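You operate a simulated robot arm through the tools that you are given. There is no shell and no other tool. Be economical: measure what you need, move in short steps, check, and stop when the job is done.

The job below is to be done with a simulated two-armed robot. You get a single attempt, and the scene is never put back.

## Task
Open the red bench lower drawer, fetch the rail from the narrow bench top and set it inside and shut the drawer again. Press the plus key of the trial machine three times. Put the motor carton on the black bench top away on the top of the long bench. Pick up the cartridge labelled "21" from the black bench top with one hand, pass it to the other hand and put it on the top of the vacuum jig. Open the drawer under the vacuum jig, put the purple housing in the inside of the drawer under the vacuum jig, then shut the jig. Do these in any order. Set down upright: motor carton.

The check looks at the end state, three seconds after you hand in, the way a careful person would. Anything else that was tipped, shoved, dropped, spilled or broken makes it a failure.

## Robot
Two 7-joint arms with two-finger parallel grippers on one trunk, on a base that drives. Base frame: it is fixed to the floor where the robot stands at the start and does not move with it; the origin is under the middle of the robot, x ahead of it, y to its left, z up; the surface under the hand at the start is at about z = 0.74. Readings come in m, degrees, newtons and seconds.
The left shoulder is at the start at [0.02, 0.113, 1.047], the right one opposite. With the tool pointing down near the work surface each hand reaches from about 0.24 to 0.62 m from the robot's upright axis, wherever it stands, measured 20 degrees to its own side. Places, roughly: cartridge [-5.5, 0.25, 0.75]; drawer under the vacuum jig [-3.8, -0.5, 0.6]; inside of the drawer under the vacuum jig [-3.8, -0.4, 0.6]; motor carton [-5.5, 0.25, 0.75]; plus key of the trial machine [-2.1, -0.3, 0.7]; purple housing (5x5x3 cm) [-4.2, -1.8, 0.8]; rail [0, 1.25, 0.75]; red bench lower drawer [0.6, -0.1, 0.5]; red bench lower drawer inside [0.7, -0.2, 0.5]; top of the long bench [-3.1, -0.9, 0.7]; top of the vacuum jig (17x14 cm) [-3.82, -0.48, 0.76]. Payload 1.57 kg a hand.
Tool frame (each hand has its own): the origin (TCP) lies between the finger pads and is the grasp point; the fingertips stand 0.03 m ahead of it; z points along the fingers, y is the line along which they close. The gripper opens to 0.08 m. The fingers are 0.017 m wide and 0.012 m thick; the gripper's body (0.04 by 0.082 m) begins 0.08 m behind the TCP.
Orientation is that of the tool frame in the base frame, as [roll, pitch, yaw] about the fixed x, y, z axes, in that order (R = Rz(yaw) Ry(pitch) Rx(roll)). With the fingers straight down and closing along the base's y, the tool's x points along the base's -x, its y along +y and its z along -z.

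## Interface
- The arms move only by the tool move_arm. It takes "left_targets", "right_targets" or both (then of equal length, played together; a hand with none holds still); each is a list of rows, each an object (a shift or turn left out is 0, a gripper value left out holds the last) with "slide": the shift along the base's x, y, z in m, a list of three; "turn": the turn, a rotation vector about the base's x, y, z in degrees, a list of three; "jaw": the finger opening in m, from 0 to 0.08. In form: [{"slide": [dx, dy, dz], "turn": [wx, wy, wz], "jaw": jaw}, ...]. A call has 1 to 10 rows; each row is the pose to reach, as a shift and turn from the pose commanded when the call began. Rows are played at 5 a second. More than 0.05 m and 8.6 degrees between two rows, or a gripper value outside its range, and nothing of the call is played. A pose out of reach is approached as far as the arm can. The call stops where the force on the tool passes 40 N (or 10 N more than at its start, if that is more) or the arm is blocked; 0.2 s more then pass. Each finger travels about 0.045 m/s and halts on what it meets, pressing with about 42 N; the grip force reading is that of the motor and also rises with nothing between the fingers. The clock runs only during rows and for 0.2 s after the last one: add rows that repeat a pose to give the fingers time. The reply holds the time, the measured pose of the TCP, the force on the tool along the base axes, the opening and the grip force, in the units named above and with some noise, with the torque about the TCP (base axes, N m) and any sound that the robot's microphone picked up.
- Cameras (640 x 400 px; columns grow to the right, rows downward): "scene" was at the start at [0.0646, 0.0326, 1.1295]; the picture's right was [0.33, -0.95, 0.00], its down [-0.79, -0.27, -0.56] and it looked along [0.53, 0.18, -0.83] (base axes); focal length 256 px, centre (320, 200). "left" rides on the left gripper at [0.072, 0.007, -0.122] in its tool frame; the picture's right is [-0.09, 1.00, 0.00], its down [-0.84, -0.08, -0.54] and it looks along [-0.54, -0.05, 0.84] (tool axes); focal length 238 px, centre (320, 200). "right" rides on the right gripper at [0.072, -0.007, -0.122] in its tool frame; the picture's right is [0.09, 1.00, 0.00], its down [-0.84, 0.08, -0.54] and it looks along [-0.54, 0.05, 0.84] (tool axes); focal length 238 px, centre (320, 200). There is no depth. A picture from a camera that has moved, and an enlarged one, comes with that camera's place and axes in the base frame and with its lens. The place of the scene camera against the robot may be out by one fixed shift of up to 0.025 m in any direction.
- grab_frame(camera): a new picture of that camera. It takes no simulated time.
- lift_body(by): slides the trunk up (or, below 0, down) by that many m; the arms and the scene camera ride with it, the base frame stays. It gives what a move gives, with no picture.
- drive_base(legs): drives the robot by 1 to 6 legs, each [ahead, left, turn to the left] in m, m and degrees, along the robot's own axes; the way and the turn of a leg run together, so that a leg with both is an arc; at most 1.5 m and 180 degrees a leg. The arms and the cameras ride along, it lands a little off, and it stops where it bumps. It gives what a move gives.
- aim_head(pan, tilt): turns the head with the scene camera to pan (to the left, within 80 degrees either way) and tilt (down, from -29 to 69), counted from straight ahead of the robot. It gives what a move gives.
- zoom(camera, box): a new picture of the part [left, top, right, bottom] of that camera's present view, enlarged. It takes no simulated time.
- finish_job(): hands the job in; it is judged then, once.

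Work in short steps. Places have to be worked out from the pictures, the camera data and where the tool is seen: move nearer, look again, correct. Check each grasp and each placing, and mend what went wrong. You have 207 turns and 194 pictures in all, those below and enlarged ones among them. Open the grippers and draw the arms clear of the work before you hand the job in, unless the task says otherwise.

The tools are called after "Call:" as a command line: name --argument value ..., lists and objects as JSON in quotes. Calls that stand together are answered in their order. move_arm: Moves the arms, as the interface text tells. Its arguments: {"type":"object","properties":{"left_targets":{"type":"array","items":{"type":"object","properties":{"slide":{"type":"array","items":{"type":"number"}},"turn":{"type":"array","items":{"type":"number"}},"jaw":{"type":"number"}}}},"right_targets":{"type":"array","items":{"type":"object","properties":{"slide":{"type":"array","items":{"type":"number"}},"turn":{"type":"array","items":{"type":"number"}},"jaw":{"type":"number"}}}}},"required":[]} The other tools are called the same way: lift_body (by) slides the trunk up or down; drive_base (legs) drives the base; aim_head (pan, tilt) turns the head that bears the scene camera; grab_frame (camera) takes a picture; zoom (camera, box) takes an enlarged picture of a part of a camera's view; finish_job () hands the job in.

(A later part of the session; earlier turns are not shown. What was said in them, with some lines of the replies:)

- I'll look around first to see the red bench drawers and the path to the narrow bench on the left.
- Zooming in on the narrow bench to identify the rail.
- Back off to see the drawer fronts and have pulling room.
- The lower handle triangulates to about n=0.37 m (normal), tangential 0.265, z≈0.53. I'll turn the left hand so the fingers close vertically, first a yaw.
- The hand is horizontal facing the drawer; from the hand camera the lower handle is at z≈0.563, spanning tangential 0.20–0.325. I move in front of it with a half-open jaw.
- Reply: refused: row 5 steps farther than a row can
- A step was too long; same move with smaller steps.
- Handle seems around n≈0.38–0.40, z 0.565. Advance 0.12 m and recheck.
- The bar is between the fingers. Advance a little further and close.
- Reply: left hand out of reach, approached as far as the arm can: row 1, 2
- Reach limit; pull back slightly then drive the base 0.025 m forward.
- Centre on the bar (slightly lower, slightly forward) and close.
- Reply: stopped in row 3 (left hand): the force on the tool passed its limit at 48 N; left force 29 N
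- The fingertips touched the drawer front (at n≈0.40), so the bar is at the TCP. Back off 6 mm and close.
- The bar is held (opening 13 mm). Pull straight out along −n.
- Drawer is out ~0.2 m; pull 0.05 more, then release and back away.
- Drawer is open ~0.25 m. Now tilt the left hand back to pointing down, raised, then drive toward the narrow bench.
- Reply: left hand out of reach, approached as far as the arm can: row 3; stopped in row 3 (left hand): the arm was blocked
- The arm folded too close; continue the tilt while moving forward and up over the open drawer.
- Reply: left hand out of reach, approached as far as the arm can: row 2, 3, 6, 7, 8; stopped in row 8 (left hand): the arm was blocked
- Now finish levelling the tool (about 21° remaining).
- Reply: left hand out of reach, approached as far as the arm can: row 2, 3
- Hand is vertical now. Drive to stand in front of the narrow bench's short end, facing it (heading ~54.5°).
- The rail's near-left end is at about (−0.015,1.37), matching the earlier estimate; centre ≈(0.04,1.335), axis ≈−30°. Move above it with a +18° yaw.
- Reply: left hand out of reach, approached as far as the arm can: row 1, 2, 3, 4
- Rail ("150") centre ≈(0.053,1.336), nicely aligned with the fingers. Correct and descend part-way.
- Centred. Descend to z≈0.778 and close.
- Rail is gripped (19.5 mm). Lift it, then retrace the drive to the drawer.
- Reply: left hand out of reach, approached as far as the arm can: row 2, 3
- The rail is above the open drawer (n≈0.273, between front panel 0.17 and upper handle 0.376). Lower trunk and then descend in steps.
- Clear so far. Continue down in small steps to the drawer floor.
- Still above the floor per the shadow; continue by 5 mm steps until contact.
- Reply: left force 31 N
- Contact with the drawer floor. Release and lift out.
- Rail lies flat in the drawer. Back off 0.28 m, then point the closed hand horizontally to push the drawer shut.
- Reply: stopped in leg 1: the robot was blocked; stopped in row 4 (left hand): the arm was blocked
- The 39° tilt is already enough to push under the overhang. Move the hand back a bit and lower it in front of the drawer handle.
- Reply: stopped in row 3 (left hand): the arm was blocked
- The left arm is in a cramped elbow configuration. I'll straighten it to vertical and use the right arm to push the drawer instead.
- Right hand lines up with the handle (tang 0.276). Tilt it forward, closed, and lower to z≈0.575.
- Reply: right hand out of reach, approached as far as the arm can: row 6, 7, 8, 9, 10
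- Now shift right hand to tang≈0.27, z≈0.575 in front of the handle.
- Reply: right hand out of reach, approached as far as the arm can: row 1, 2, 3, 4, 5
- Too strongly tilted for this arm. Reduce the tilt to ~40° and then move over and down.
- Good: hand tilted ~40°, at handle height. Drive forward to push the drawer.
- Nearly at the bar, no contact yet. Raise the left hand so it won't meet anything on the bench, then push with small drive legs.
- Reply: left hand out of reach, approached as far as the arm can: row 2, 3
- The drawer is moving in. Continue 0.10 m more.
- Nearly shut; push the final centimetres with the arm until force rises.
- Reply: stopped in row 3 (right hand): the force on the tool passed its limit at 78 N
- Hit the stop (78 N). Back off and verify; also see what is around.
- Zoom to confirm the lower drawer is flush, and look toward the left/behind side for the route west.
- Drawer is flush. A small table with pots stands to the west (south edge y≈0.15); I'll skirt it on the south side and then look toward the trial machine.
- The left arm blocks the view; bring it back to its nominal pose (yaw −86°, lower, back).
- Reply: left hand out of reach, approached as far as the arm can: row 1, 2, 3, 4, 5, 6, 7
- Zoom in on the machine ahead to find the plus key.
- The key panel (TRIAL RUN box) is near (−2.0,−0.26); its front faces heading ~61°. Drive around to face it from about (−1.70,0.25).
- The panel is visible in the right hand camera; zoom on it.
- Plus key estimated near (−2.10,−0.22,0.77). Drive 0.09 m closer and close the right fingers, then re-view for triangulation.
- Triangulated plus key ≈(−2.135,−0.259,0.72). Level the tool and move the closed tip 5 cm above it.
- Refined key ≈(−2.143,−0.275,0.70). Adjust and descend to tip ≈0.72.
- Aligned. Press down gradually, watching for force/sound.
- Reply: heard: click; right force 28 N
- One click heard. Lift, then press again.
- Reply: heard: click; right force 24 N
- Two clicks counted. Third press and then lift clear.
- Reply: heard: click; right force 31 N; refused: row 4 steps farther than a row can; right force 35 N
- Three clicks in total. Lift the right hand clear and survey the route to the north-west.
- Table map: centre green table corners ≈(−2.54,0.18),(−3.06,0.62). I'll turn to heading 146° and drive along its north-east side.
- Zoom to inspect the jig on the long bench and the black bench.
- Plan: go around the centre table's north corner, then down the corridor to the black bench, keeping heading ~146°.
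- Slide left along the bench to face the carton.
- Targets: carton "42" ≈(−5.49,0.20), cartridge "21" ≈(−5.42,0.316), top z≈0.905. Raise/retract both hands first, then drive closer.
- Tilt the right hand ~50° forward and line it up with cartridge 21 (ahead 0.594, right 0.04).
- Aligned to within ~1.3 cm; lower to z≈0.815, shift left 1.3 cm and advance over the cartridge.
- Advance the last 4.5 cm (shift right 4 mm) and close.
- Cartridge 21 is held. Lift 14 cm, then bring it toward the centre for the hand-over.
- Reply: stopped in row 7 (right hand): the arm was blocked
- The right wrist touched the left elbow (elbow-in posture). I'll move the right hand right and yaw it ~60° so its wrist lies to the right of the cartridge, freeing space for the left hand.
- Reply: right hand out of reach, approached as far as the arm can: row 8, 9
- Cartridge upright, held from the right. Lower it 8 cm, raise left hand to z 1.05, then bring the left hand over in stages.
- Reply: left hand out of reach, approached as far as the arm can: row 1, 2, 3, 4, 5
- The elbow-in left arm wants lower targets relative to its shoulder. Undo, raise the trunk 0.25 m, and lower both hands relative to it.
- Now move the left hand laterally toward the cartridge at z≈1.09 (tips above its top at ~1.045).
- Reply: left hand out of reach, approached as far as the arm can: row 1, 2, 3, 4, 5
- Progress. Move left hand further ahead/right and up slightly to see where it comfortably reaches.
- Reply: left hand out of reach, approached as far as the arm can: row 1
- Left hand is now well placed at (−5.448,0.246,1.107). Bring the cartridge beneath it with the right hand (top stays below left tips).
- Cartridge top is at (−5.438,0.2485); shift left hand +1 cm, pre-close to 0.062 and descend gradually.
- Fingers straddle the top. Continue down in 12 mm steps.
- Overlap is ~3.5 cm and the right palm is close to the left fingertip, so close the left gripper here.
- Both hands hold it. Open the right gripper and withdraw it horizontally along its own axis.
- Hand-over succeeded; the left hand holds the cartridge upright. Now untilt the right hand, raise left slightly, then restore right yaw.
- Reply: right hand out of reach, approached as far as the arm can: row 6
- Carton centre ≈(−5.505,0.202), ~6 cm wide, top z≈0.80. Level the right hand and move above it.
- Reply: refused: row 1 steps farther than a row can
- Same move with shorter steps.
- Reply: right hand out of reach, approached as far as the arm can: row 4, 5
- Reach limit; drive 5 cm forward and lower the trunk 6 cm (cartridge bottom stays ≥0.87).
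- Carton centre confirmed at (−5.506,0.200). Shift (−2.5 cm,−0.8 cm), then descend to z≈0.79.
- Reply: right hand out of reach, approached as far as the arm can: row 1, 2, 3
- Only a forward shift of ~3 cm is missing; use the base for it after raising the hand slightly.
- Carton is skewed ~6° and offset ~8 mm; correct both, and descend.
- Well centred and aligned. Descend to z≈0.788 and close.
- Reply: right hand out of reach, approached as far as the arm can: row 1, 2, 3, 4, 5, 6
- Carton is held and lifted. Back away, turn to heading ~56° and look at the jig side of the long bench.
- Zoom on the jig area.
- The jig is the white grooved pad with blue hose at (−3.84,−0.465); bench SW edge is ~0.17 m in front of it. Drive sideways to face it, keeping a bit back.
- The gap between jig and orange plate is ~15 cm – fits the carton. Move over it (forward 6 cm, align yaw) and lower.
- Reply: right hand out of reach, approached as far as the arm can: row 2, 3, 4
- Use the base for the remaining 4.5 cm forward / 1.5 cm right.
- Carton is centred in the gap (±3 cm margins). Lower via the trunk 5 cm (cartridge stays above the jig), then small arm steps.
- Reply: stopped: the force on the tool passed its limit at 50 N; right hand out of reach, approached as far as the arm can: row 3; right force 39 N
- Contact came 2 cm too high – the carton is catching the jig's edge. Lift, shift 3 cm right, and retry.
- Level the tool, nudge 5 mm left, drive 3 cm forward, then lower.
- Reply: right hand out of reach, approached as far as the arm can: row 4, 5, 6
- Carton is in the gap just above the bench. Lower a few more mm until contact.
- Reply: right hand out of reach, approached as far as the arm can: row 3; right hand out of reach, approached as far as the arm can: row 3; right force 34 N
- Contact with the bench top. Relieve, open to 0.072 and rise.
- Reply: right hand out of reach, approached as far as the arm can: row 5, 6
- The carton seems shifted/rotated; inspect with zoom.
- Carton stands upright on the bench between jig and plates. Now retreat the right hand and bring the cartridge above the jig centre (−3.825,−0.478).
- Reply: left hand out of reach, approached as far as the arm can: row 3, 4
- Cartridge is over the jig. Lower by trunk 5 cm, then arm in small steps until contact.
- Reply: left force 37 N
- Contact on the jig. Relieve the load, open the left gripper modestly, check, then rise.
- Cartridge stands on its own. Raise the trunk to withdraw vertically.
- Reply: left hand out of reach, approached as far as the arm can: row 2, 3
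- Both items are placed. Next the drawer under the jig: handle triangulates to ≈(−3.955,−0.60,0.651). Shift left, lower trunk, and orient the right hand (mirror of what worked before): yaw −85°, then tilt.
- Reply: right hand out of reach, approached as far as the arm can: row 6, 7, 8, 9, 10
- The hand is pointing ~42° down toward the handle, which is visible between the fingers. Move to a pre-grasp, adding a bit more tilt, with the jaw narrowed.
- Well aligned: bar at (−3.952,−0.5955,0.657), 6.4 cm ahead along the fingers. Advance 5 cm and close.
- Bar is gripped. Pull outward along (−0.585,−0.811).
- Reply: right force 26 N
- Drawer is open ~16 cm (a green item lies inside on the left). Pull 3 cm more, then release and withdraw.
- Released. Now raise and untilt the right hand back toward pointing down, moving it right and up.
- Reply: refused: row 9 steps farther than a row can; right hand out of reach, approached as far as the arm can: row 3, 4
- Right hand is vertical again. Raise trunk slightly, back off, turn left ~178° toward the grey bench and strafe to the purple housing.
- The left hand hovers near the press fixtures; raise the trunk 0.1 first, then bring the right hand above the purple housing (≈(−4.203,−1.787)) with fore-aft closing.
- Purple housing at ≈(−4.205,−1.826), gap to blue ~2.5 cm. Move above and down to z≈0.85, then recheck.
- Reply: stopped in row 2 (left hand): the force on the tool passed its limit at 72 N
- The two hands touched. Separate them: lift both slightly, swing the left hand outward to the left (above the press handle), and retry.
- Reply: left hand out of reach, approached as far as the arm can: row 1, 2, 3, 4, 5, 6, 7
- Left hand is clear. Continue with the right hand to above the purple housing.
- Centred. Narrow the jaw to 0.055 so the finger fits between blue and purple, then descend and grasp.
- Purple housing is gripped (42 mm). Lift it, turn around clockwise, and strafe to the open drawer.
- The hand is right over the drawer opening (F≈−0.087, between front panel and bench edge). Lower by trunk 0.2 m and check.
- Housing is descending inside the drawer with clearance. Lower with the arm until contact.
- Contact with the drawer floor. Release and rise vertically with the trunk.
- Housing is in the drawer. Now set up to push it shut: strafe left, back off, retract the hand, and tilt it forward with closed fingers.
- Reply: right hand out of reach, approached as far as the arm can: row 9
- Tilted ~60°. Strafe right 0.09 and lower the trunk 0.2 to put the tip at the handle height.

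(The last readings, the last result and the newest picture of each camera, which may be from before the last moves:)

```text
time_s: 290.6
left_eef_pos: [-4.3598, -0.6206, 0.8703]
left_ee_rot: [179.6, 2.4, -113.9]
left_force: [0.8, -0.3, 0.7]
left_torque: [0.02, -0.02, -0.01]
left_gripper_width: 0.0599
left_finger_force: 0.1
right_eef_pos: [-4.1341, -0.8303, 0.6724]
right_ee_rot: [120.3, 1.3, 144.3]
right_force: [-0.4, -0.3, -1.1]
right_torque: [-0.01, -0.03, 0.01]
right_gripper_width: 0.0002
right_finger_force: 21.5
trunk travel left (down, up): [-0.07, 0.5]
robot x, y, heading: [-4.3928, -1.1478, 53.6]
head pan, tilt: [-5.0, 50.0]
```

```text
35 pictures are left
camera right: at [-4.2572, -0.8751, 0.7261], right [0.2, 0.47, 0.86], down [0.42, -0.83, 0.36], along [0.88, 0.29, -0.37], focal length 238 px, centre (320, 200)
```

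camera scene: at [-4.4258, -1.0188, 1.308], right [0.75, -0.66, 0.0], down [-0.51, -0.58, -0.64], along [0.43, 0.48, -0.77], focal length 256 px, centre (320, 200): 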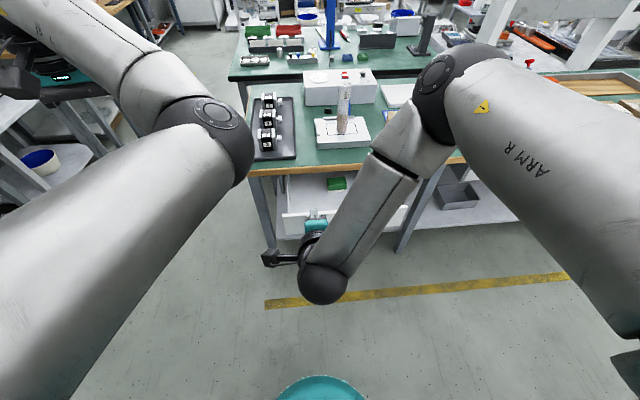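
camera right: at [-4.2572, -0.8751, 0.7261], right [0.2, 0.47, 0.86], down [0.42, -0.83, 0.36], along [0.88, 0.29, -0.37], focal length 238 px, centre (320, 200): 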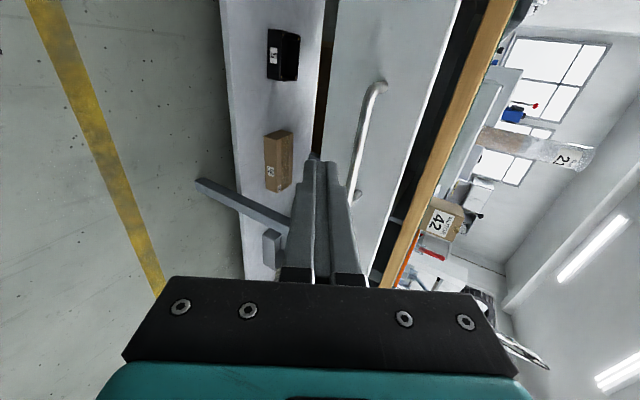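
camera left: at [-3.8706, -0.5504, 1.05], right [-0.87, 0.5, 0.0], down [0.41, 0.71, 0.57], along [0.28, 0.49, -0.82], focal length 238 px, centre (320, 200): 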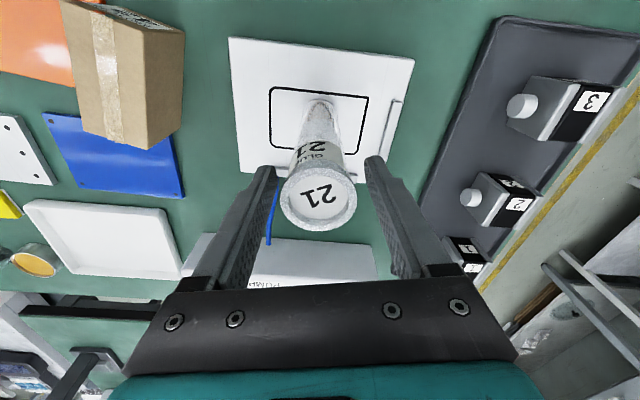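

Bar and tip are level. Raise 4 mm and drive forward 0.2 m to push.

Call:
move_arm --right_targets '[{"slide": [0, 0, 0.004]}]'

Call:
drive_base --legs '[[0.1, 0, 0], [0.1, 0, 0]]'

Call:
grab_frame --camera "right"

Call:
grab_frame --camera "scene"

```text
time_s: 291.0
left_eef_pos: [-4.3582, -0.6212, 0.8706]
left_ee_rot: [179.7, 2.4, -113.9]
left_force: [0.2, 0.8, 0.2]
left_torque: [0.0, -0.02, 0.02]
left_gripper_width: 0.06
left_finger_force: 0.1
right_eef_pos: [-4.1349, -0.8288, 0.6769]
right_ee_rot: [120.2, 1.1, 144.2]
right_force: [0.0, 0.3, -0.2]
right_torque: [-0.01, 0.0, -0.03]
right_gripper_width: 0.0002
right_finger_force: 21.2
trunk travel left (down, up): [-0.07, 0.5]
robot x, y, heading: [-4.3979, -1.1484, 53.9]
head pan, tilt: [-5.0, 50.0]
```

```text
time_s: 292.9
left_eef_pos: [-4.2424, -0.4608, 0.8702]
left_ee_rot: [179.7, 2.2, -113.8]
left_force: [0.6, 1.1, -0.7]
left_torque: [0.02, 0.01, 0.01]
left_gripper_width: 0.0599
left_finger_force: 0.1
right_eef_pos: [-4.0158, -0.6683, 0.6767]
right_ee_rot: [120.3, 1.2, 144.3]
right_force: [0.6, 0.3, 0.1]
right_torque: [0.0, -0.01, 0.0]
right_gripper_width: 0.0
right_finger_force: 21.5
trunk travel left (down, up): [-0.07, 0.5]
robot x, y, heading: [-4.2774, -0.9849, 53.6]
head pan, tilt: [-5.0, 50.0]
```

```text
34 pictures are left
camera right: at [-4.1397, -0.7146, 0.7298], right [0.2, 0.47, 0.86], down [0.42, -0.83, 0.36], along [0.88, 0.29, -0.37], focal length 238 px, centre (320, 200)
```

right: 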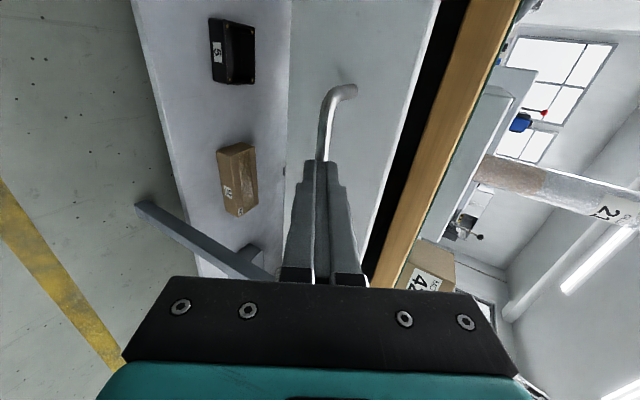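

```text
33 pictures are left
camera scene: at [-4.2346, -0.9127, 1.108], right [0.75, -0.66, 0.0], down [-0.51, -0.58, -0.64], along [0.42, 0.48, -0.77], focal length 256 px, centre (320, 200)
```

scene: 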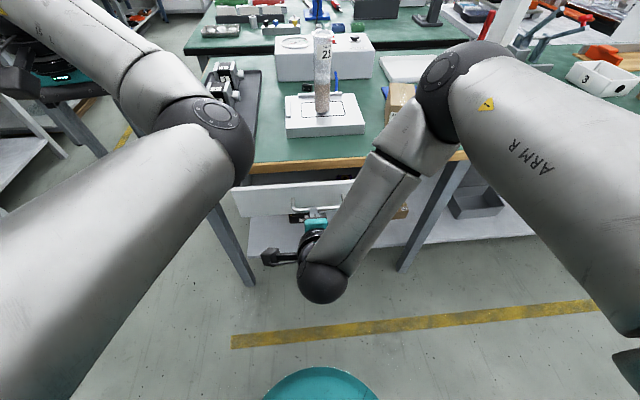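

Drawer is nearly in. Finish with the arm, pushing until the force rises.

Call:
move_arm --right_targets '[{"slide": [0.0117, 0.0162, 0]}, {"slide": [0.0234, 0.0324, 0]}, {"slide": [0.0293, 0.0406, 0]}, {"slide": [0.0351, 0.0487, 0]}, {"slide": [0.041, 0.0568, 0]}, {"slide": [0.0468, 0.0649, 0]}, {"slide": [0.0527, 0.073, 0]}]'

Call:
grab_frame --camera "right"

```text
time_s: 294.1
left_eef_pos: [-4.2428, -0.4632, 0.8732]
left_ee_rot: [179.8, 2.6, -113.9]
left_force: [0.0, 0.6, -0.2]
left_torque: [0.0, -0.01, 0.0]
left_gripper_width: 0.0597
left_finger_force: 0.0
right_eef_pos: [-3.9808, -0.6212, 0.6767]
right_ee_rot: [120.6, 1.2, 144.4]
right_force: [-8.8, -22.9, 21.2]
right_torque: [0.08, -0.08, -0.01]
right_gripper_width: 0.0001
right_finger_force: 21.8
trunk travel left (down, up): [-0.07, 0.5]
robot x, y, heading: [-4.2798, -0.989, 53.7]
head pan, tilt: [-5.0, 50.0]
stopped in row 6 (right hand): the force on the tool passed its limit at 54 N (the readings are from after the stop); the commanded pose is now the measured one
```

```text
32 pictures are left
camera right: at [-4.1038, -0.6656, 0.7319], right [0.21, 0.48, 0.86], down [0.42, -0.83, 0.36], along [0.88, 0.29, -0.37], focal length 238 px, centre (320, 200)
```

right: 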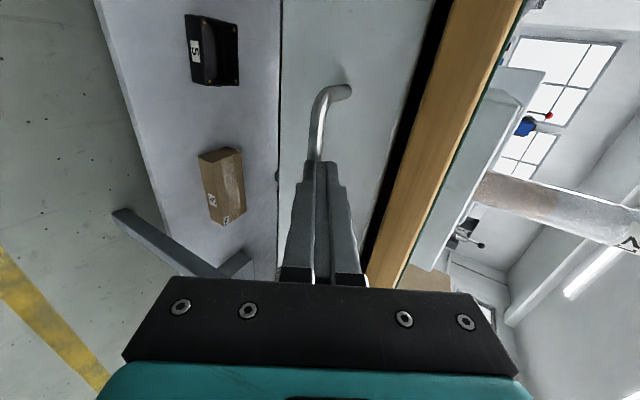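

Hit the stop, tip at the closed-handle position. Back off and inspect.

Call:
drive_base --legs '[[-0.2, 0, 0]]'

Call:
aim_head --pan -15 --tilt 40

Call:
grab_frame --camera "right"

Call:
grab_frame --camera "scene"

```text
time_s: 295.7
left_eef_pos: [-4.3577, -0.6198, 0.8699]
left_ee_rot: [179.6, 2.4, -114.0]
left_force: [0.4, 0.2, 0.2]
left_torque: [0.0, 0.0, 0.0]
left_gripper_width: 0.0601
left_finger_force: 0.0
right_eef_pos: [-4.0962, -0.7772, 0.6744]
right_ee_rot: [120.9, 1.2, 144.1]
right_force: [0.0, 0.3, 0.3]
right_torque: [0.02, 0.0, -0.04]
right_gripper_width: 0.0
right_finger_force: 21.3
trunk travel left (down, up): [-0.07, 0.5]
robot x, y, heading: [-4.3966, -1.1513, 53.6]
head pan, tilt: [-5.0, 50.0]
```

```text
time_s: 296.4
left_eef_pos: [-4.3579, -0.62, 0.8715]
left_ee_rot: [179.7, 2.4, -114.0]
left_force: [0.6, 1.2, 0.9]
left_torque: [0.01, -0.03, 0.02]
left_gripper_width: 0.0598
left_finger_force: 0.0
right_eef_pos: [-4.0959, -0.7779, 0.6743]
right_ee_rot: [120.9, 1.2, 144.3]
right_force: [0.3, -0.3, 0.5]
right_torque: [0.04, -0.02, -0.02]
right_gripper_width: 0.0
right_finger_force: 21.2
trunk travel left (down, up): [-0.07, 0.5]
robot x, y, heading: [-4.3963, -1.1487, 53.6]
head pan, tilt: [-15.0, 40.0]
```

```text
31 pictures are left
camera right: at [-4.2187, -0.8225, 0.7297], right [0.21, 0.48, 0.85], down [0.42, -0.83, 0.36], along [0.88, 0.29, -0.38], focal length 238 px, centre (320, 200)
```

right: 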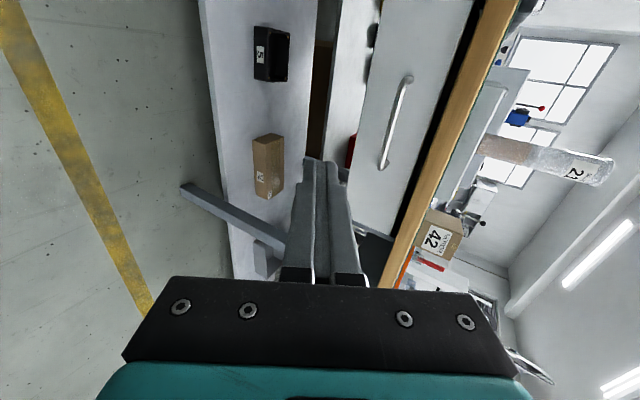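

```text
30 pictures are left
camera scene: at [-4.3363, -1.0773, 1.1221], right [0.62, -0.78, 0.0], down [-0.5, -0.4, -0.77], along [0.6, 0.48, -0.64], focal length 256 px, centre (320, 200)
```

scene: 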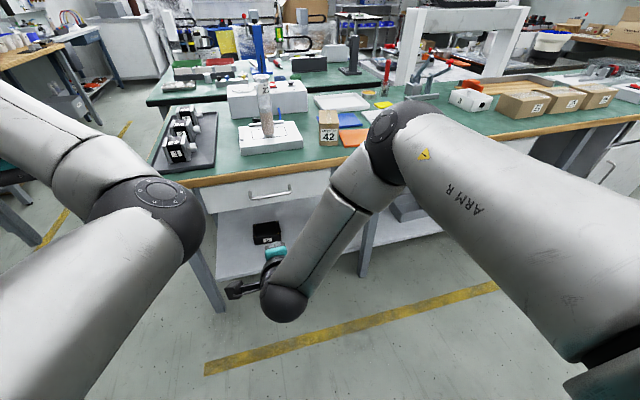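

Handle is back at its closed position. Check the bench-top items with a zoom, and clear the right arm.

Call:
zoom --camera "scene" --box '[220, 70, 400, 210]'

Call:
move_arm --right_targets '[{"slide": [-0.02, -0.03, 0.02]}, {"slide": [-0.02, -0.03, 0.06], "turn": [-6.8, 5, 0]}, {"slide": [-0.01, -0.03, 0.1], "turn": [-13.6, 10, 0]}, {"slide": [0, -0.03, 0.13], "turn": [-20.4, 15, 0], "jaw": 0.05}, {"slide": [0.01, -0.03, 0.16], "turn": [-27.2, 20, 0], "jaw": 0.05}, {"slide": [0.02, -0.03, 0.18], "turn": [-34, 25, 0], "jaw": 0.07}, {"slide": [0.02, -0.03, 0.19], "turn": [-40.8, 30, 0], "jaw": 0.08}, {"slide": [0.02, -0.03, 0.2], "turn": [-47, 34.5, 0], "jaw": 0.08}]' --left_targets '[{"slide": [0, 0, 0.005], "jaw": 0.08}, {"slide": [0, 0, 0.01]}, {"slide": [0, 0, 0.015]}, {"slide": [0, 0, 0.02]}, {"slide": [0, 0, 0.02]}, {"slide": [0, 0, 0.02]}, {"slide": [0, 0, 0.02]}, {"slide": [0, 0, 0.02]}]'

Call:
grab_frame --camera "scene"

```text
2.86 times, centred on (310, 140) of scene
camera zoom: at [-4.3363, -1.0773, 1.1221], right [0.62, -0.78, 0.0], down [-0.5, -0.4, -0.77], along [0.6, 0.48, -0.64], focal length 732 px, centre (349, 371)
```

zoom: 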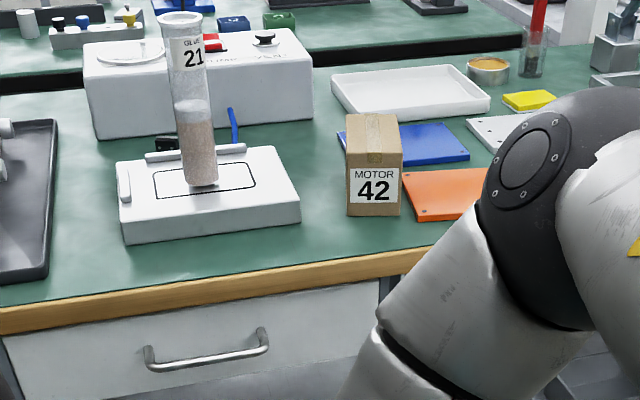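

```text
time_s: 298.2
left_eef_pos: [-4.3572, -0.6174, 0.8901]
left_ee_rot: [179.6, 2.4, -114.0]
left_force: [0.3, 0.1, 0.4]
left_torque: [0.0, 0.0, -0.04]
left_gripper_width: 0.0801
left_finger_force: 0.1
right_eef_pos: [-4.0749, -0.8078, 0.8737]
right_ee_rot: [179.2, 0.1, 145.0]
right_force: [-0.6, -0.6, 0.7]
right_torque: [0.01, 0.0, 0.02]
right_gripper_width: 0.0797
right_finger_force: 0.0
trunk travel left (down, up): [-0.07, 0.5]
robot x, y, heading: [-4.4019, -1.1496, 53.4]
head pan, tilt: [-15.0, 40.0]
```

```text
28 pictures are left
camera scene: at [-4.3362, -1.0772, 1.1222], right [0.62, -0.78, 0.0], down [-0.5, -0.4, -0.77], along [0.6, 0.48, -0.64], focal length 256 px, centre (320, 200)
```

scene: 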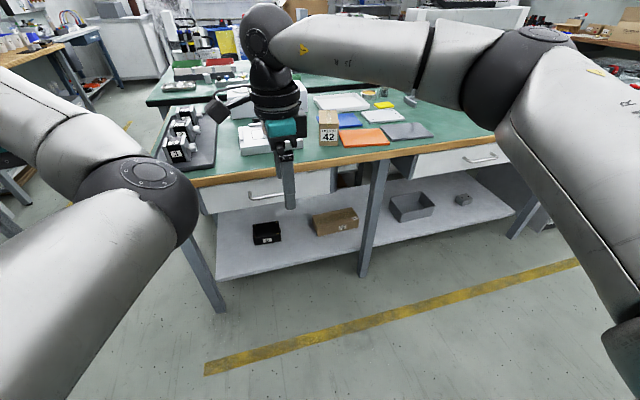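

Everything stands well. One check: whether the carton's rear touches the blue plate; look from the right-hand camera's side view.

Call:
grab_frame --camera "right"

```text
27 pictures are left
camera right: at [-4.1393, -0.7735, 0.9957], right [0.5, 0.87, 0.01], down [0.72, -0.42, 0.55], along [0.48, -0.26, -0.84], focal length 238 px, centre (320, 200)
```

right: 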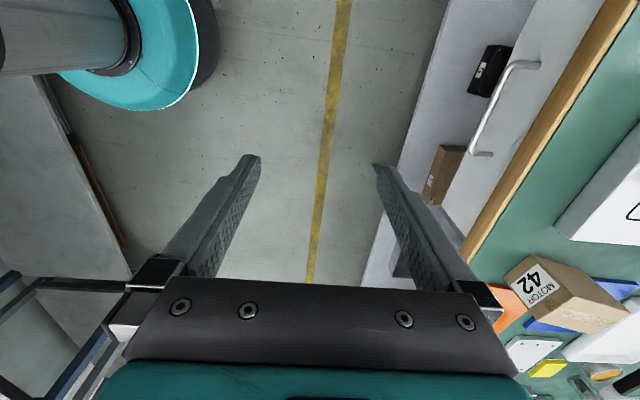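

Call:
zoom --camera "right" --box '[480, 220, 640, 350]'

```text
3.08 times, centred on (560, 285) of right
camera zoom: at [-4.1393, -0.7735, 0.9957], right [0.5, 0.87, 0.01], down [0.72, -0.42, 0.55], along [0.48, -0.26, -0.84], focal length 733 px, centre (-418, -62)
```

zoom: 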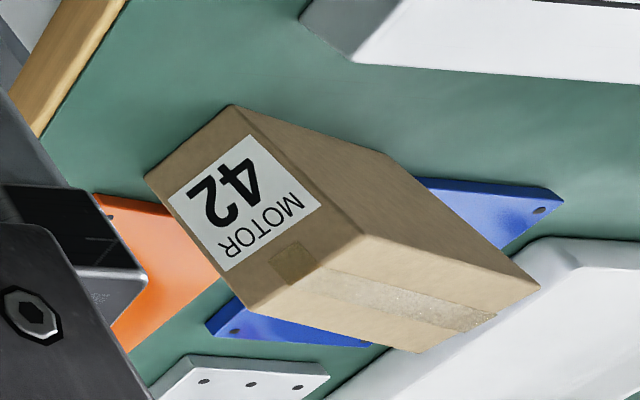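

The carton's rear corner probably overlaps the blue plate, so I'll re-grasp it and move it clear. First rotate the right hand back to lateral closing and drive into reach.

Call:
lift_body --by 0.1

Call:
move_arm --right_targets '[{"turn": [0, 0, 8.3]}, {"turn": [0, 0, 16.6]}, {"turn": [0, 0, 24.9]}, {"turn": [0, 0, 33.2]}, {"turn": [0, 0, 41.5]}, {"turn": [0, 0, 49.8]}, {"turn": [0, 0, 58.1]}, {"turn": [0, 0, 66.4]}, {"turn": [0, 0, 74.7]}, {"turn": [0, 0, 82]}]'

Call:
drive_base --legs '[[0, -0.13, 0], [0.27, 0, 0]]'

Call:
grab_frame --camera "right"

```text
time_s: 299.6
left_eef_pos: [-4.3581, -0.6184, 0.9903]
left_ee_rot: [179.7, 2.4, -114.0]
left_force: [0.8, -0.4, -0.3]
left_torque: [0.0, -0.03, 0.0]
left_gripper_width: 0.08
left_finger_force: 0.0
right_eef_pos: [-4.0742, -0.8076, 0.974]
right_ee_rot: [179.0, 0.2, 145.0]
right_force: [0.5, 0.1, -0.4]
right_torque: [0.01, 0.02, 0.0]
right_gripper_width: 0.0799
right_finger_force: 0.0
trunk travel left (down, up): [-0.17, 0.4]
robot x, y, heading: [-4.3973, -1.1454, 53.4]
head pan, tilt: [-15.0, 40.0]
```

```text
time_s: 301.8
left_eef_pos: [-4.3583, -0.6181, 0.9902]
left_ee_rot: [179.6, 2.4, -114.0]
left_force: [-1.2, -0.6, 0.9]
left_torque: [-0.03, 0.03, 0.0]
left_gripper_width: 0.0802
left_finger_force: 0.0
right_eef_pos: [-4.0763, -0.8088, 0.9749]
right_ee_rot: [179.1, 0.2, -132.8]
right_force: [0.8, -0.4, 0.1]
right_torque: [0.03, 0.01, 0.01]
right_gripper_width: 0.08
right_finger_force: 0.1
trunk travel left (down, up): [-0.17, 0.4]
robot x, y, heading: [-4.3958, -1.1489, 53.2]
head pan, tilt: [-15.0, 40.0]
```

```text
time_s: 304.6
left_eef_pos: [-4.0886, -0.4765, 0.991]
left_ee_rot: [179.6, 2.4, -114.1]
left_force: [0.1, 0.1, 0.0]
left_torque: [-0.02, 0.03, 0.01]
left_gripper_width: 0.08
left_finger_force: 0.2
right_eef_pos: [-3.8071, -0.6676, 0.9743]
right_ee_rot: [179.0, 0.2, -133.0]
right_force: [-0.1, -0.4, -0.6]
right_torque: [-0.04, 0.01, 0.02]
right_gripper_width: 0.0799
right_finger_force: 0.1
trunk travel left (down, up): [-0.17, 0.4]
robot x, y, heading: [-4.1301, -1.006, 53.6]
head pan, tilt: [-15.0, 40.0]
```

```text
25 pictures are left
camera right: at [-3.8498, -0.7249, 1.0955], right [-0.79, 0.61, 0.02], down [0.52, 0.66, 0.55], along [0.32, 0.44, -0.84], focal length 238 px, centre (320, 200)
```

right: 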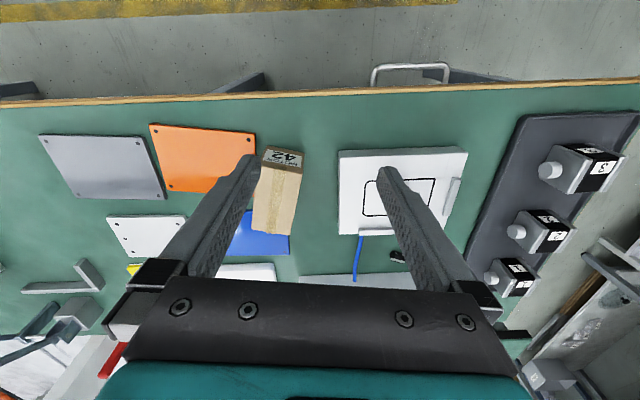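

Verify the cartridge is still standing with the scene camera.

Call:
grab_frame --camera "scene"

```text
24 pictures are left
camera scene: at [-4.0676, -0.9351, 1.2221], right [0.62, -0.78, 0.0], down [-0.5, -0.4, -0.77], along [0.6, 0.48, -0.64], focal length 256 px, centre (320, 200)
```

scene: 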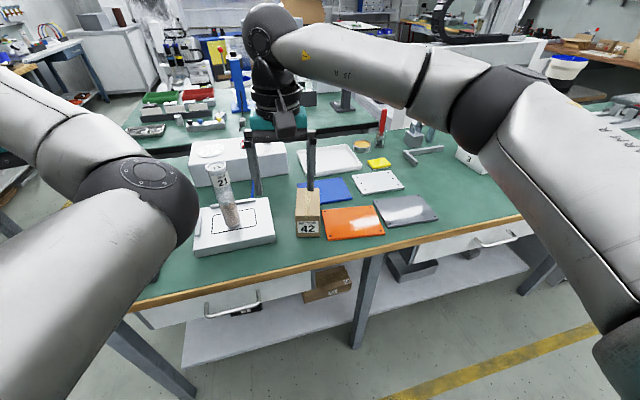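

Cartridge stands. Move the right hand over the carton (centre ≈(−3.696,−0.613), rotated ~14°): drive 7 cm forward, rotate −7°, then look.

Call:
drive_base --legs '[[0.07, 0, 0]]'

Call:
move_arm --right_targets '[{"slide": [0.025, -0.001, 0], "turn": [0, 0, -3.5]}, {"slide": [0.05, -0.002, -0.02], "turn": [0, 0, -7]}, {"slide": [0.07, -0.002, -0.05], "turn": [0, 0, -7]}, {"slide": [0.07, -0.002, -0.09], "turn": [0, 0, -7]}]'

Call:
grab_frame --camera "right"

```text
time_s: 305.6
left_eef_pos: [-4.0472, -0.4187, 0.9913]
left_ee_rot: [179.6, 2.3, -114.1]
left_force: [0.4, 0.6, 0.2]
left_torque: [-0.03, 0.02, -0.03]
left_gripper_width: 0.0802
left_finger_force: 0.1
right_eef_pos: [-3.7648, -0.6089, 0.9736]
right_ee_rot: [179.1, 0.3, -133.2]
right_force: [0.7, 0.2, 0.2]
right_torque: [0.01, 0.0, -0.02]
right_gripper_width: 0.0798
right_finger_force: 0.1
trunk travel left (down, up): [-0.17, 0.4]
robot x, y, heading: [-4.0844, -0.9508, 53.3]
head pan, tilt: [-15.0, 40.0]
```

```text
time_s: 306.6
left_eef_pos: [-4.0473, -0.4195, 0.9908]
left_ee_rot: [179.7, 2.4, -114.1]
left_force: [-0.8, -0.3, 0.0]
left_torque: [-0.01, 0.01, 0.03]
left_gripper_width: 0.0802
left_finger_force: 0.0
right_eef_pos: [-3.6916, -0.6131, 0.8856]
right_ee_rot: [179.1, 0.2, -140.0]
right_force: [-0.3, 0.0, -0.7]
right_torque: [0.01, -0.01, -0.01]
right_gripper_width: 0.0799
right_finger_force: 0.0
trunk travel left (down, up): [-0.17, 0.4]
robot x, y, heading: [-4.0848, -0.9498, 53.5]
head pan, tilt: [-15.0, 40.0]
```

```text
23 pictures are left
camera right: at [-3.7428, -0.6659, 1.0056], right [-0.71, 0.7, 0.02], down [0.6, 0.59, 0.55], along [0.38, 0.4, -0.84], focal length 238 px, centre (320, 200)
```

right: 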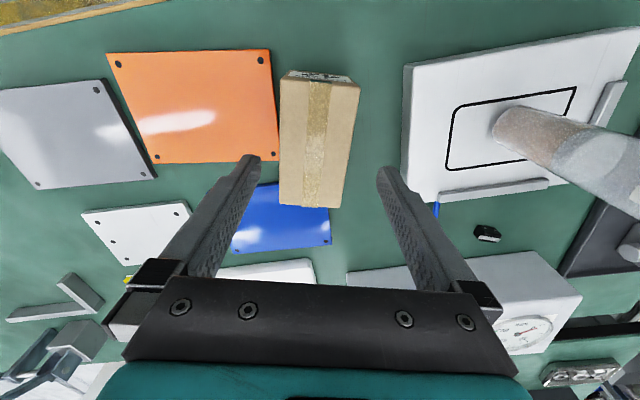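

Carton is well aligned but its rear corner sits right at the blue plate's edge. Descend, grasp, and shift it ~3 cm toward me.

Call:
move_arm --right_targets '[{"slide": [0, 0, -0.035]}, {"slide": [0, 0, -0.07]}, {"slide": [0, 0, -0.1]}, {"slide": [0, 0, -0.1], "jaw": 0}, {"slide": [0, 0, -0.1], "jaw": 0}, {"slide": [0, 0, -0.1], "jaw": 0}]'

Call:
grab_frame --camera "right"

```text
time_s: 308.0
left_eef_pos: [-4.0477, -0.4198, 0.9904]
left_ee_rot: [179.8, 2.4, -114.1]
left_force: [-0.5, 0.2, 0.2]
left_torque: [0.01, -0.02, -0.01]
left_gripper_width: 0.0796
left_finger_force: 0.1
right_eef_pos: [-3.693, -0.611, 0.7829]
right_ee_rot: [179.1, 0.1, -140.0]
right_force: [0.2, -0.6, 0.1]
right_torque: [-0.13, -0.19, -0.07]
right_gripper_width: 0.0601
right_finger_force: 29.1
trunk travel left (down, up): [-0.17, 0.4]
robot x, y, heading: [-4.089, -0.9484, 53.4]
head pan, tilt: [-15.0, 40.0]
```

```text
22 pictures are left
camera right: at [-3.7431, -0.664, 0.904], right [-0.71, 0.7, 0.01], down [0.6, 0.59, 0.55], along [0.38, 0.4, -0.84], focal length 238 px, centre (320, 200)
```

right: 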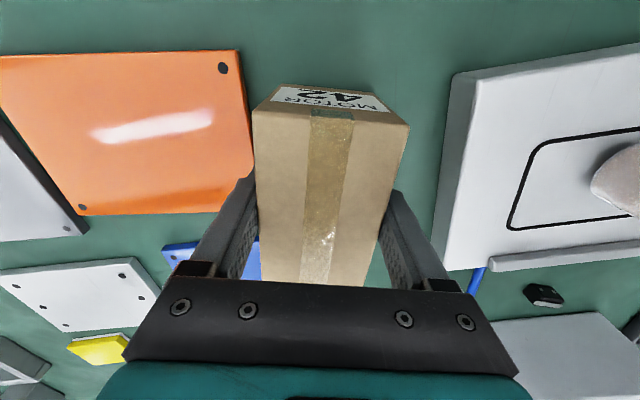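

Call:
move_arm --right_targets '[{"slide": [0, 0, 0.012]}, {"slide": [0, 0, 0.022]}, {"slide": [-0.013, -0.0095, 0.022], "turn": [0, 0, 5]}, {"slide": [-0.026, -0.0185, 0.022], "turn": [0, 0, 10]}, {"slide": [-0.026, -0.0185, 0.01], "turn": [0, 0, 10]}, {"slide": [-0.026, -0.0185, 0.004], "turn": [0, 0, 10]}, {"slide": [-0.026, -0.0185, 0.0], "turn": [0, 0, 10]}]'

Call:
grab_frame --camera "right"

```text
time_s: 309.6
left_eef_pos: [-4.0466, -0.4196, 0.9914]
left_ee_rot: [179.8, 2.5, -114.1]
left_force: [0.9, 0.2, 0.8]
left_torque: [-0.01, -0.01, -0.01]
left_gripper_width: 0.0801
left_finger_force: 0.0
right_eef_pos: [-3.7216, -0.6304, 0.7854]
right_ee_rot: [179.1, 0.1, -129.9]
right_force: [-0.5, 0.1, -4.7]
right_torque: [0.0, 0.01, -0.01]
right_gripper_width: 0.0601
right_finger_force: 41.1
trunk travel left (down, up): [-0.17, 0.4]
robot x, y, heading: [-4.0833, -0.9511, 53.3]
head pan, tilt: [-15.0, 40.0]
```

```text
21 pictures are left
camera right: at [-3.7609, -0.6913, 0.9057], right [-0.82, 0.57, 0.01], down [0.48, 0.68, 0.55], along [0.3, 0.46, -0.84], focal length 238 px, centre (320, 200)
```

right: 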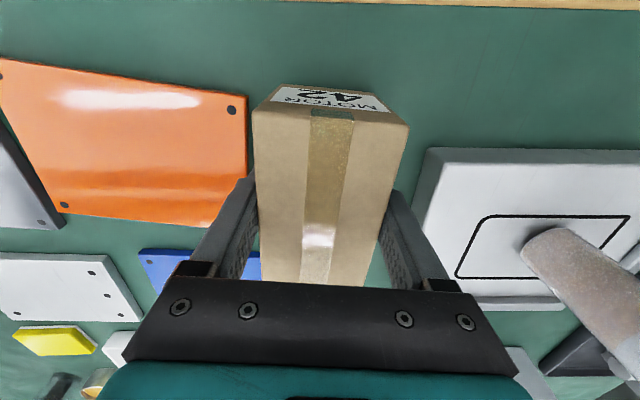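

Lower the last few mm to contact and release gently.

Call:
move_arm --right_targets '[{"slide": [0, 0, -0.002]}, {"slide": [0, 0, -0.004]}, {"slide": [0, 0, -0.006]}]'

```text
time_s: 310.4
left_eef_pos: [-4.0475, -0.4206, 0.9922]
left_ee_rot: [179.7, 2.5, -114.0]
left_force: [0.3, 0.5, 0.6]
left_torque: [-0.04, -0.02, -0.03]
left_gripper_width: 0.0802
left_finger_force: 0.0
right_eef_pos: [-3.7198, -0.63, 0.7826]
right_ee_rot: [178.9, 0.6, -130.2]
right_force: [0.1, -5.6, 28.0]
right_torque: [-1.52, -0.18, -0.12]
right_gripper_width: 0.0598
right_finger_force: 42.0
trunk travel left (down, up): [-0.17, 0.4]
robot x, y, heading: [-4.0838, -0.9521, 53.4]
head pan, tilt: [-15.0, 40.0]
```

Contact (front edge first – it had indeed been resting on the plate). Relieve, release and rise with the trunk.

Call:
move_arm --right_targets '[{"slide": [0, 0, 0.003]}, {"slide": [0, 0, 0.004], "jaw": 0.07}, {"slide": [0, 0, 0.004], "jaw": 0.07}, {"slide": [0, 0, 0.004], "jaw": 0.074}]'

Call:
lift_body --by 0.15

Call:
grab_frame --camera "right"

```text
time_s: 311.4
left_eef_pos: [-4.0461, -0.4194, 0.9902]
left_ee_rot: [179.7, 2.4, -114.2]
left_force: [0.3, -0.6, 0.8]
left_torque: [0.02, 0.03, -0.02]
left_gripper_width: 0.0799
left_finger_force: 0.0
right_eef_pos: [-3.7223, -0.6311, 0.7817]
right_ee_rot: [179.1, 0.2, -130.0]
right_force: [-0.6, -0.1, -0.5]
right_torque: [0.01, -0.02, -0.02]
right_gripper_width: 0.0739
right_finger_force: 0.1
trunk travel left (down, up): [-0.17, 0.4]
robot x, y, heading: [-4.0856, -0.9482, 53.8]
head pan, tilt: [-15.0, 40.0]
```

```text
time_s: 313.2
left_eef_pos: [-4.0477, -0.4197, 1.1406]
left_ee_rot: [179.7, 2.4, -114.1]
left_force: [-0.1, -0.1, 0.5]
left_torque: [-0.02, 0.01, 0.0]
left_gripper_width: 0.0799
left_finger_force: 0.0
right_eef_pos: [-3.7216, -0.6301, 0.9319]
right_ee_rot: [179.1, 0.3, -130.1]
right_force: [0.7, 0.0, 0.6]
right_torque: [-0.01, 0.01, -0.01]
right_gripper_width: 0.0742
right_finger_force: 0.1
trunk travel left (down, up): [-0.32, 0.25]
robot x, y, heading: [-4.0868, -0.9496, 53.3]
head pan, tilt: [-15.0, 40.0]
```

```text
20 pictures are left
camera right: at [-3.7615, -0.6915, 1.0533], right [-0.82, 0.57, 0.01], down [0.48, 0.68, 0.55], along [0.3, 0.46, -0.84], focal length 238 px, centre (320, 200)
```

right: 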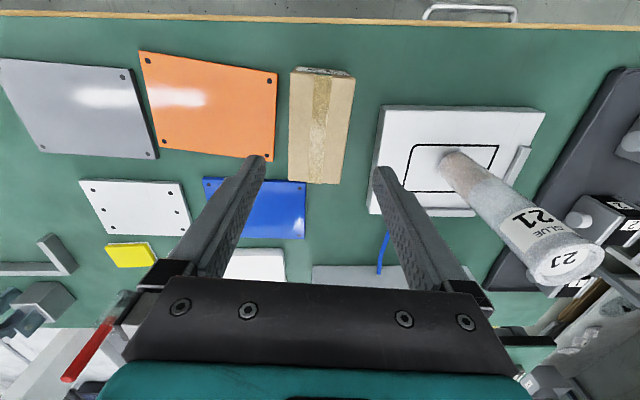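

Carton is now clear of everything. Back away with open grippers and take a final look.

Call:
drive_base --legs '[[-0.25, 0, 0]]'

Call:
grab_frame --camera "scene"

Call:
zoom --camera "scene" --box '[180, 90, 400, 260]'

```text
time_s: 315.0
left_eef_pos: [-4.1968, -0.6228, 1.1401]
left_ee_rot: [179.7, 2.4, -114.1]
left_force: [1.0, -0.7, 1.1]
left_torque: [-0.01, 0.01, 0.04]
left_gripper_width: 0.0801
left_finger_force: 0.0
right_eef_pos: [-3.8703, -0.8338, 0.933]
right_ee_rot: [179.1, 0.3, -130.1]
right_force: [0.2, -0.1, -0.3]
right_torque: [0.03, 0.0, 0.0]
right_gripper_width: 0.0739
right_finger_force: 0.2
trunk travel left (down, up): [-0.32, 0.25]
robot x, y, heading: [-4.2372, -1.1526, 53.5]
head pan, tilt: [-15.0, 40.0]
```

```text
19 pictures are left
camera scene: at [-4.1761, -1.0818, 1.3722], right [0.62, -0.78, 0.0], down [-0.5, -0.4, -0.77], along [0.6, 0.48, -0.64], focal length 256 px, centre (320, 200)
```

scene: 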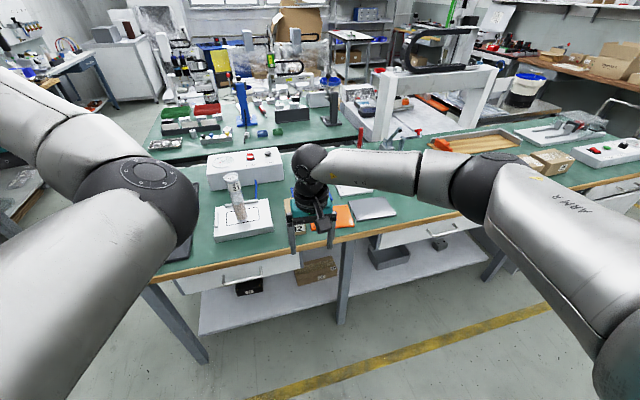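

```text
2.35 times, centred on (290, 175) of scene
camera zoom: at [-4.1761, -1.0818, 1.3722], right [0.62, -0.78, 0.0], down [-0.5, -0.4, -0.77], along [0.6, 0.48, -0.64], focal length 602 px, centre (391, 259)
```

zoom: 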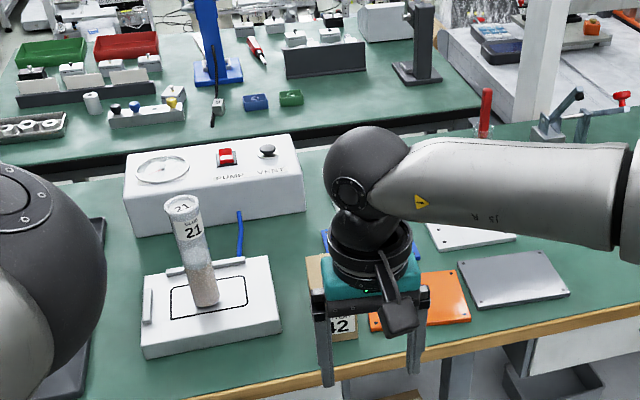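

Every part of the job is done: the rail is in the closed red drawer, three key clicks were heard, and the carton is upright on the long bench. Cartridge 21 is standing on the jig and the purple housing is in the shut jig drawer. The arms are clear with open grippers, so I hand in.

Call:
finish_job

```text
The job is handed in.
```

I finished all five parts and handed the job in.

- **Rail:** it is in the red bench lower drawer, and the drawer is shut.
- **Trial machine:** I pressed the plus key three times and heard a click each time.
- **Motor carton:** it stands upright on the long bench. I first set it down partly on the blue plate, so I picked it up again and moved it clear.
- **Cartridge 21:** I passed it from the right hand to the left, and it stands upright on the vacuum jig.
- **Purple housing:** it is in the drawer under the jig, and the drawer is shut.

**Contacts along the way:** while reversing early on, the base bumped what I think was the small pot table, and its pots were still standing. My arms touched each other twice, once before the hand-over and once while I reached for the housing. Nothing was dropped.
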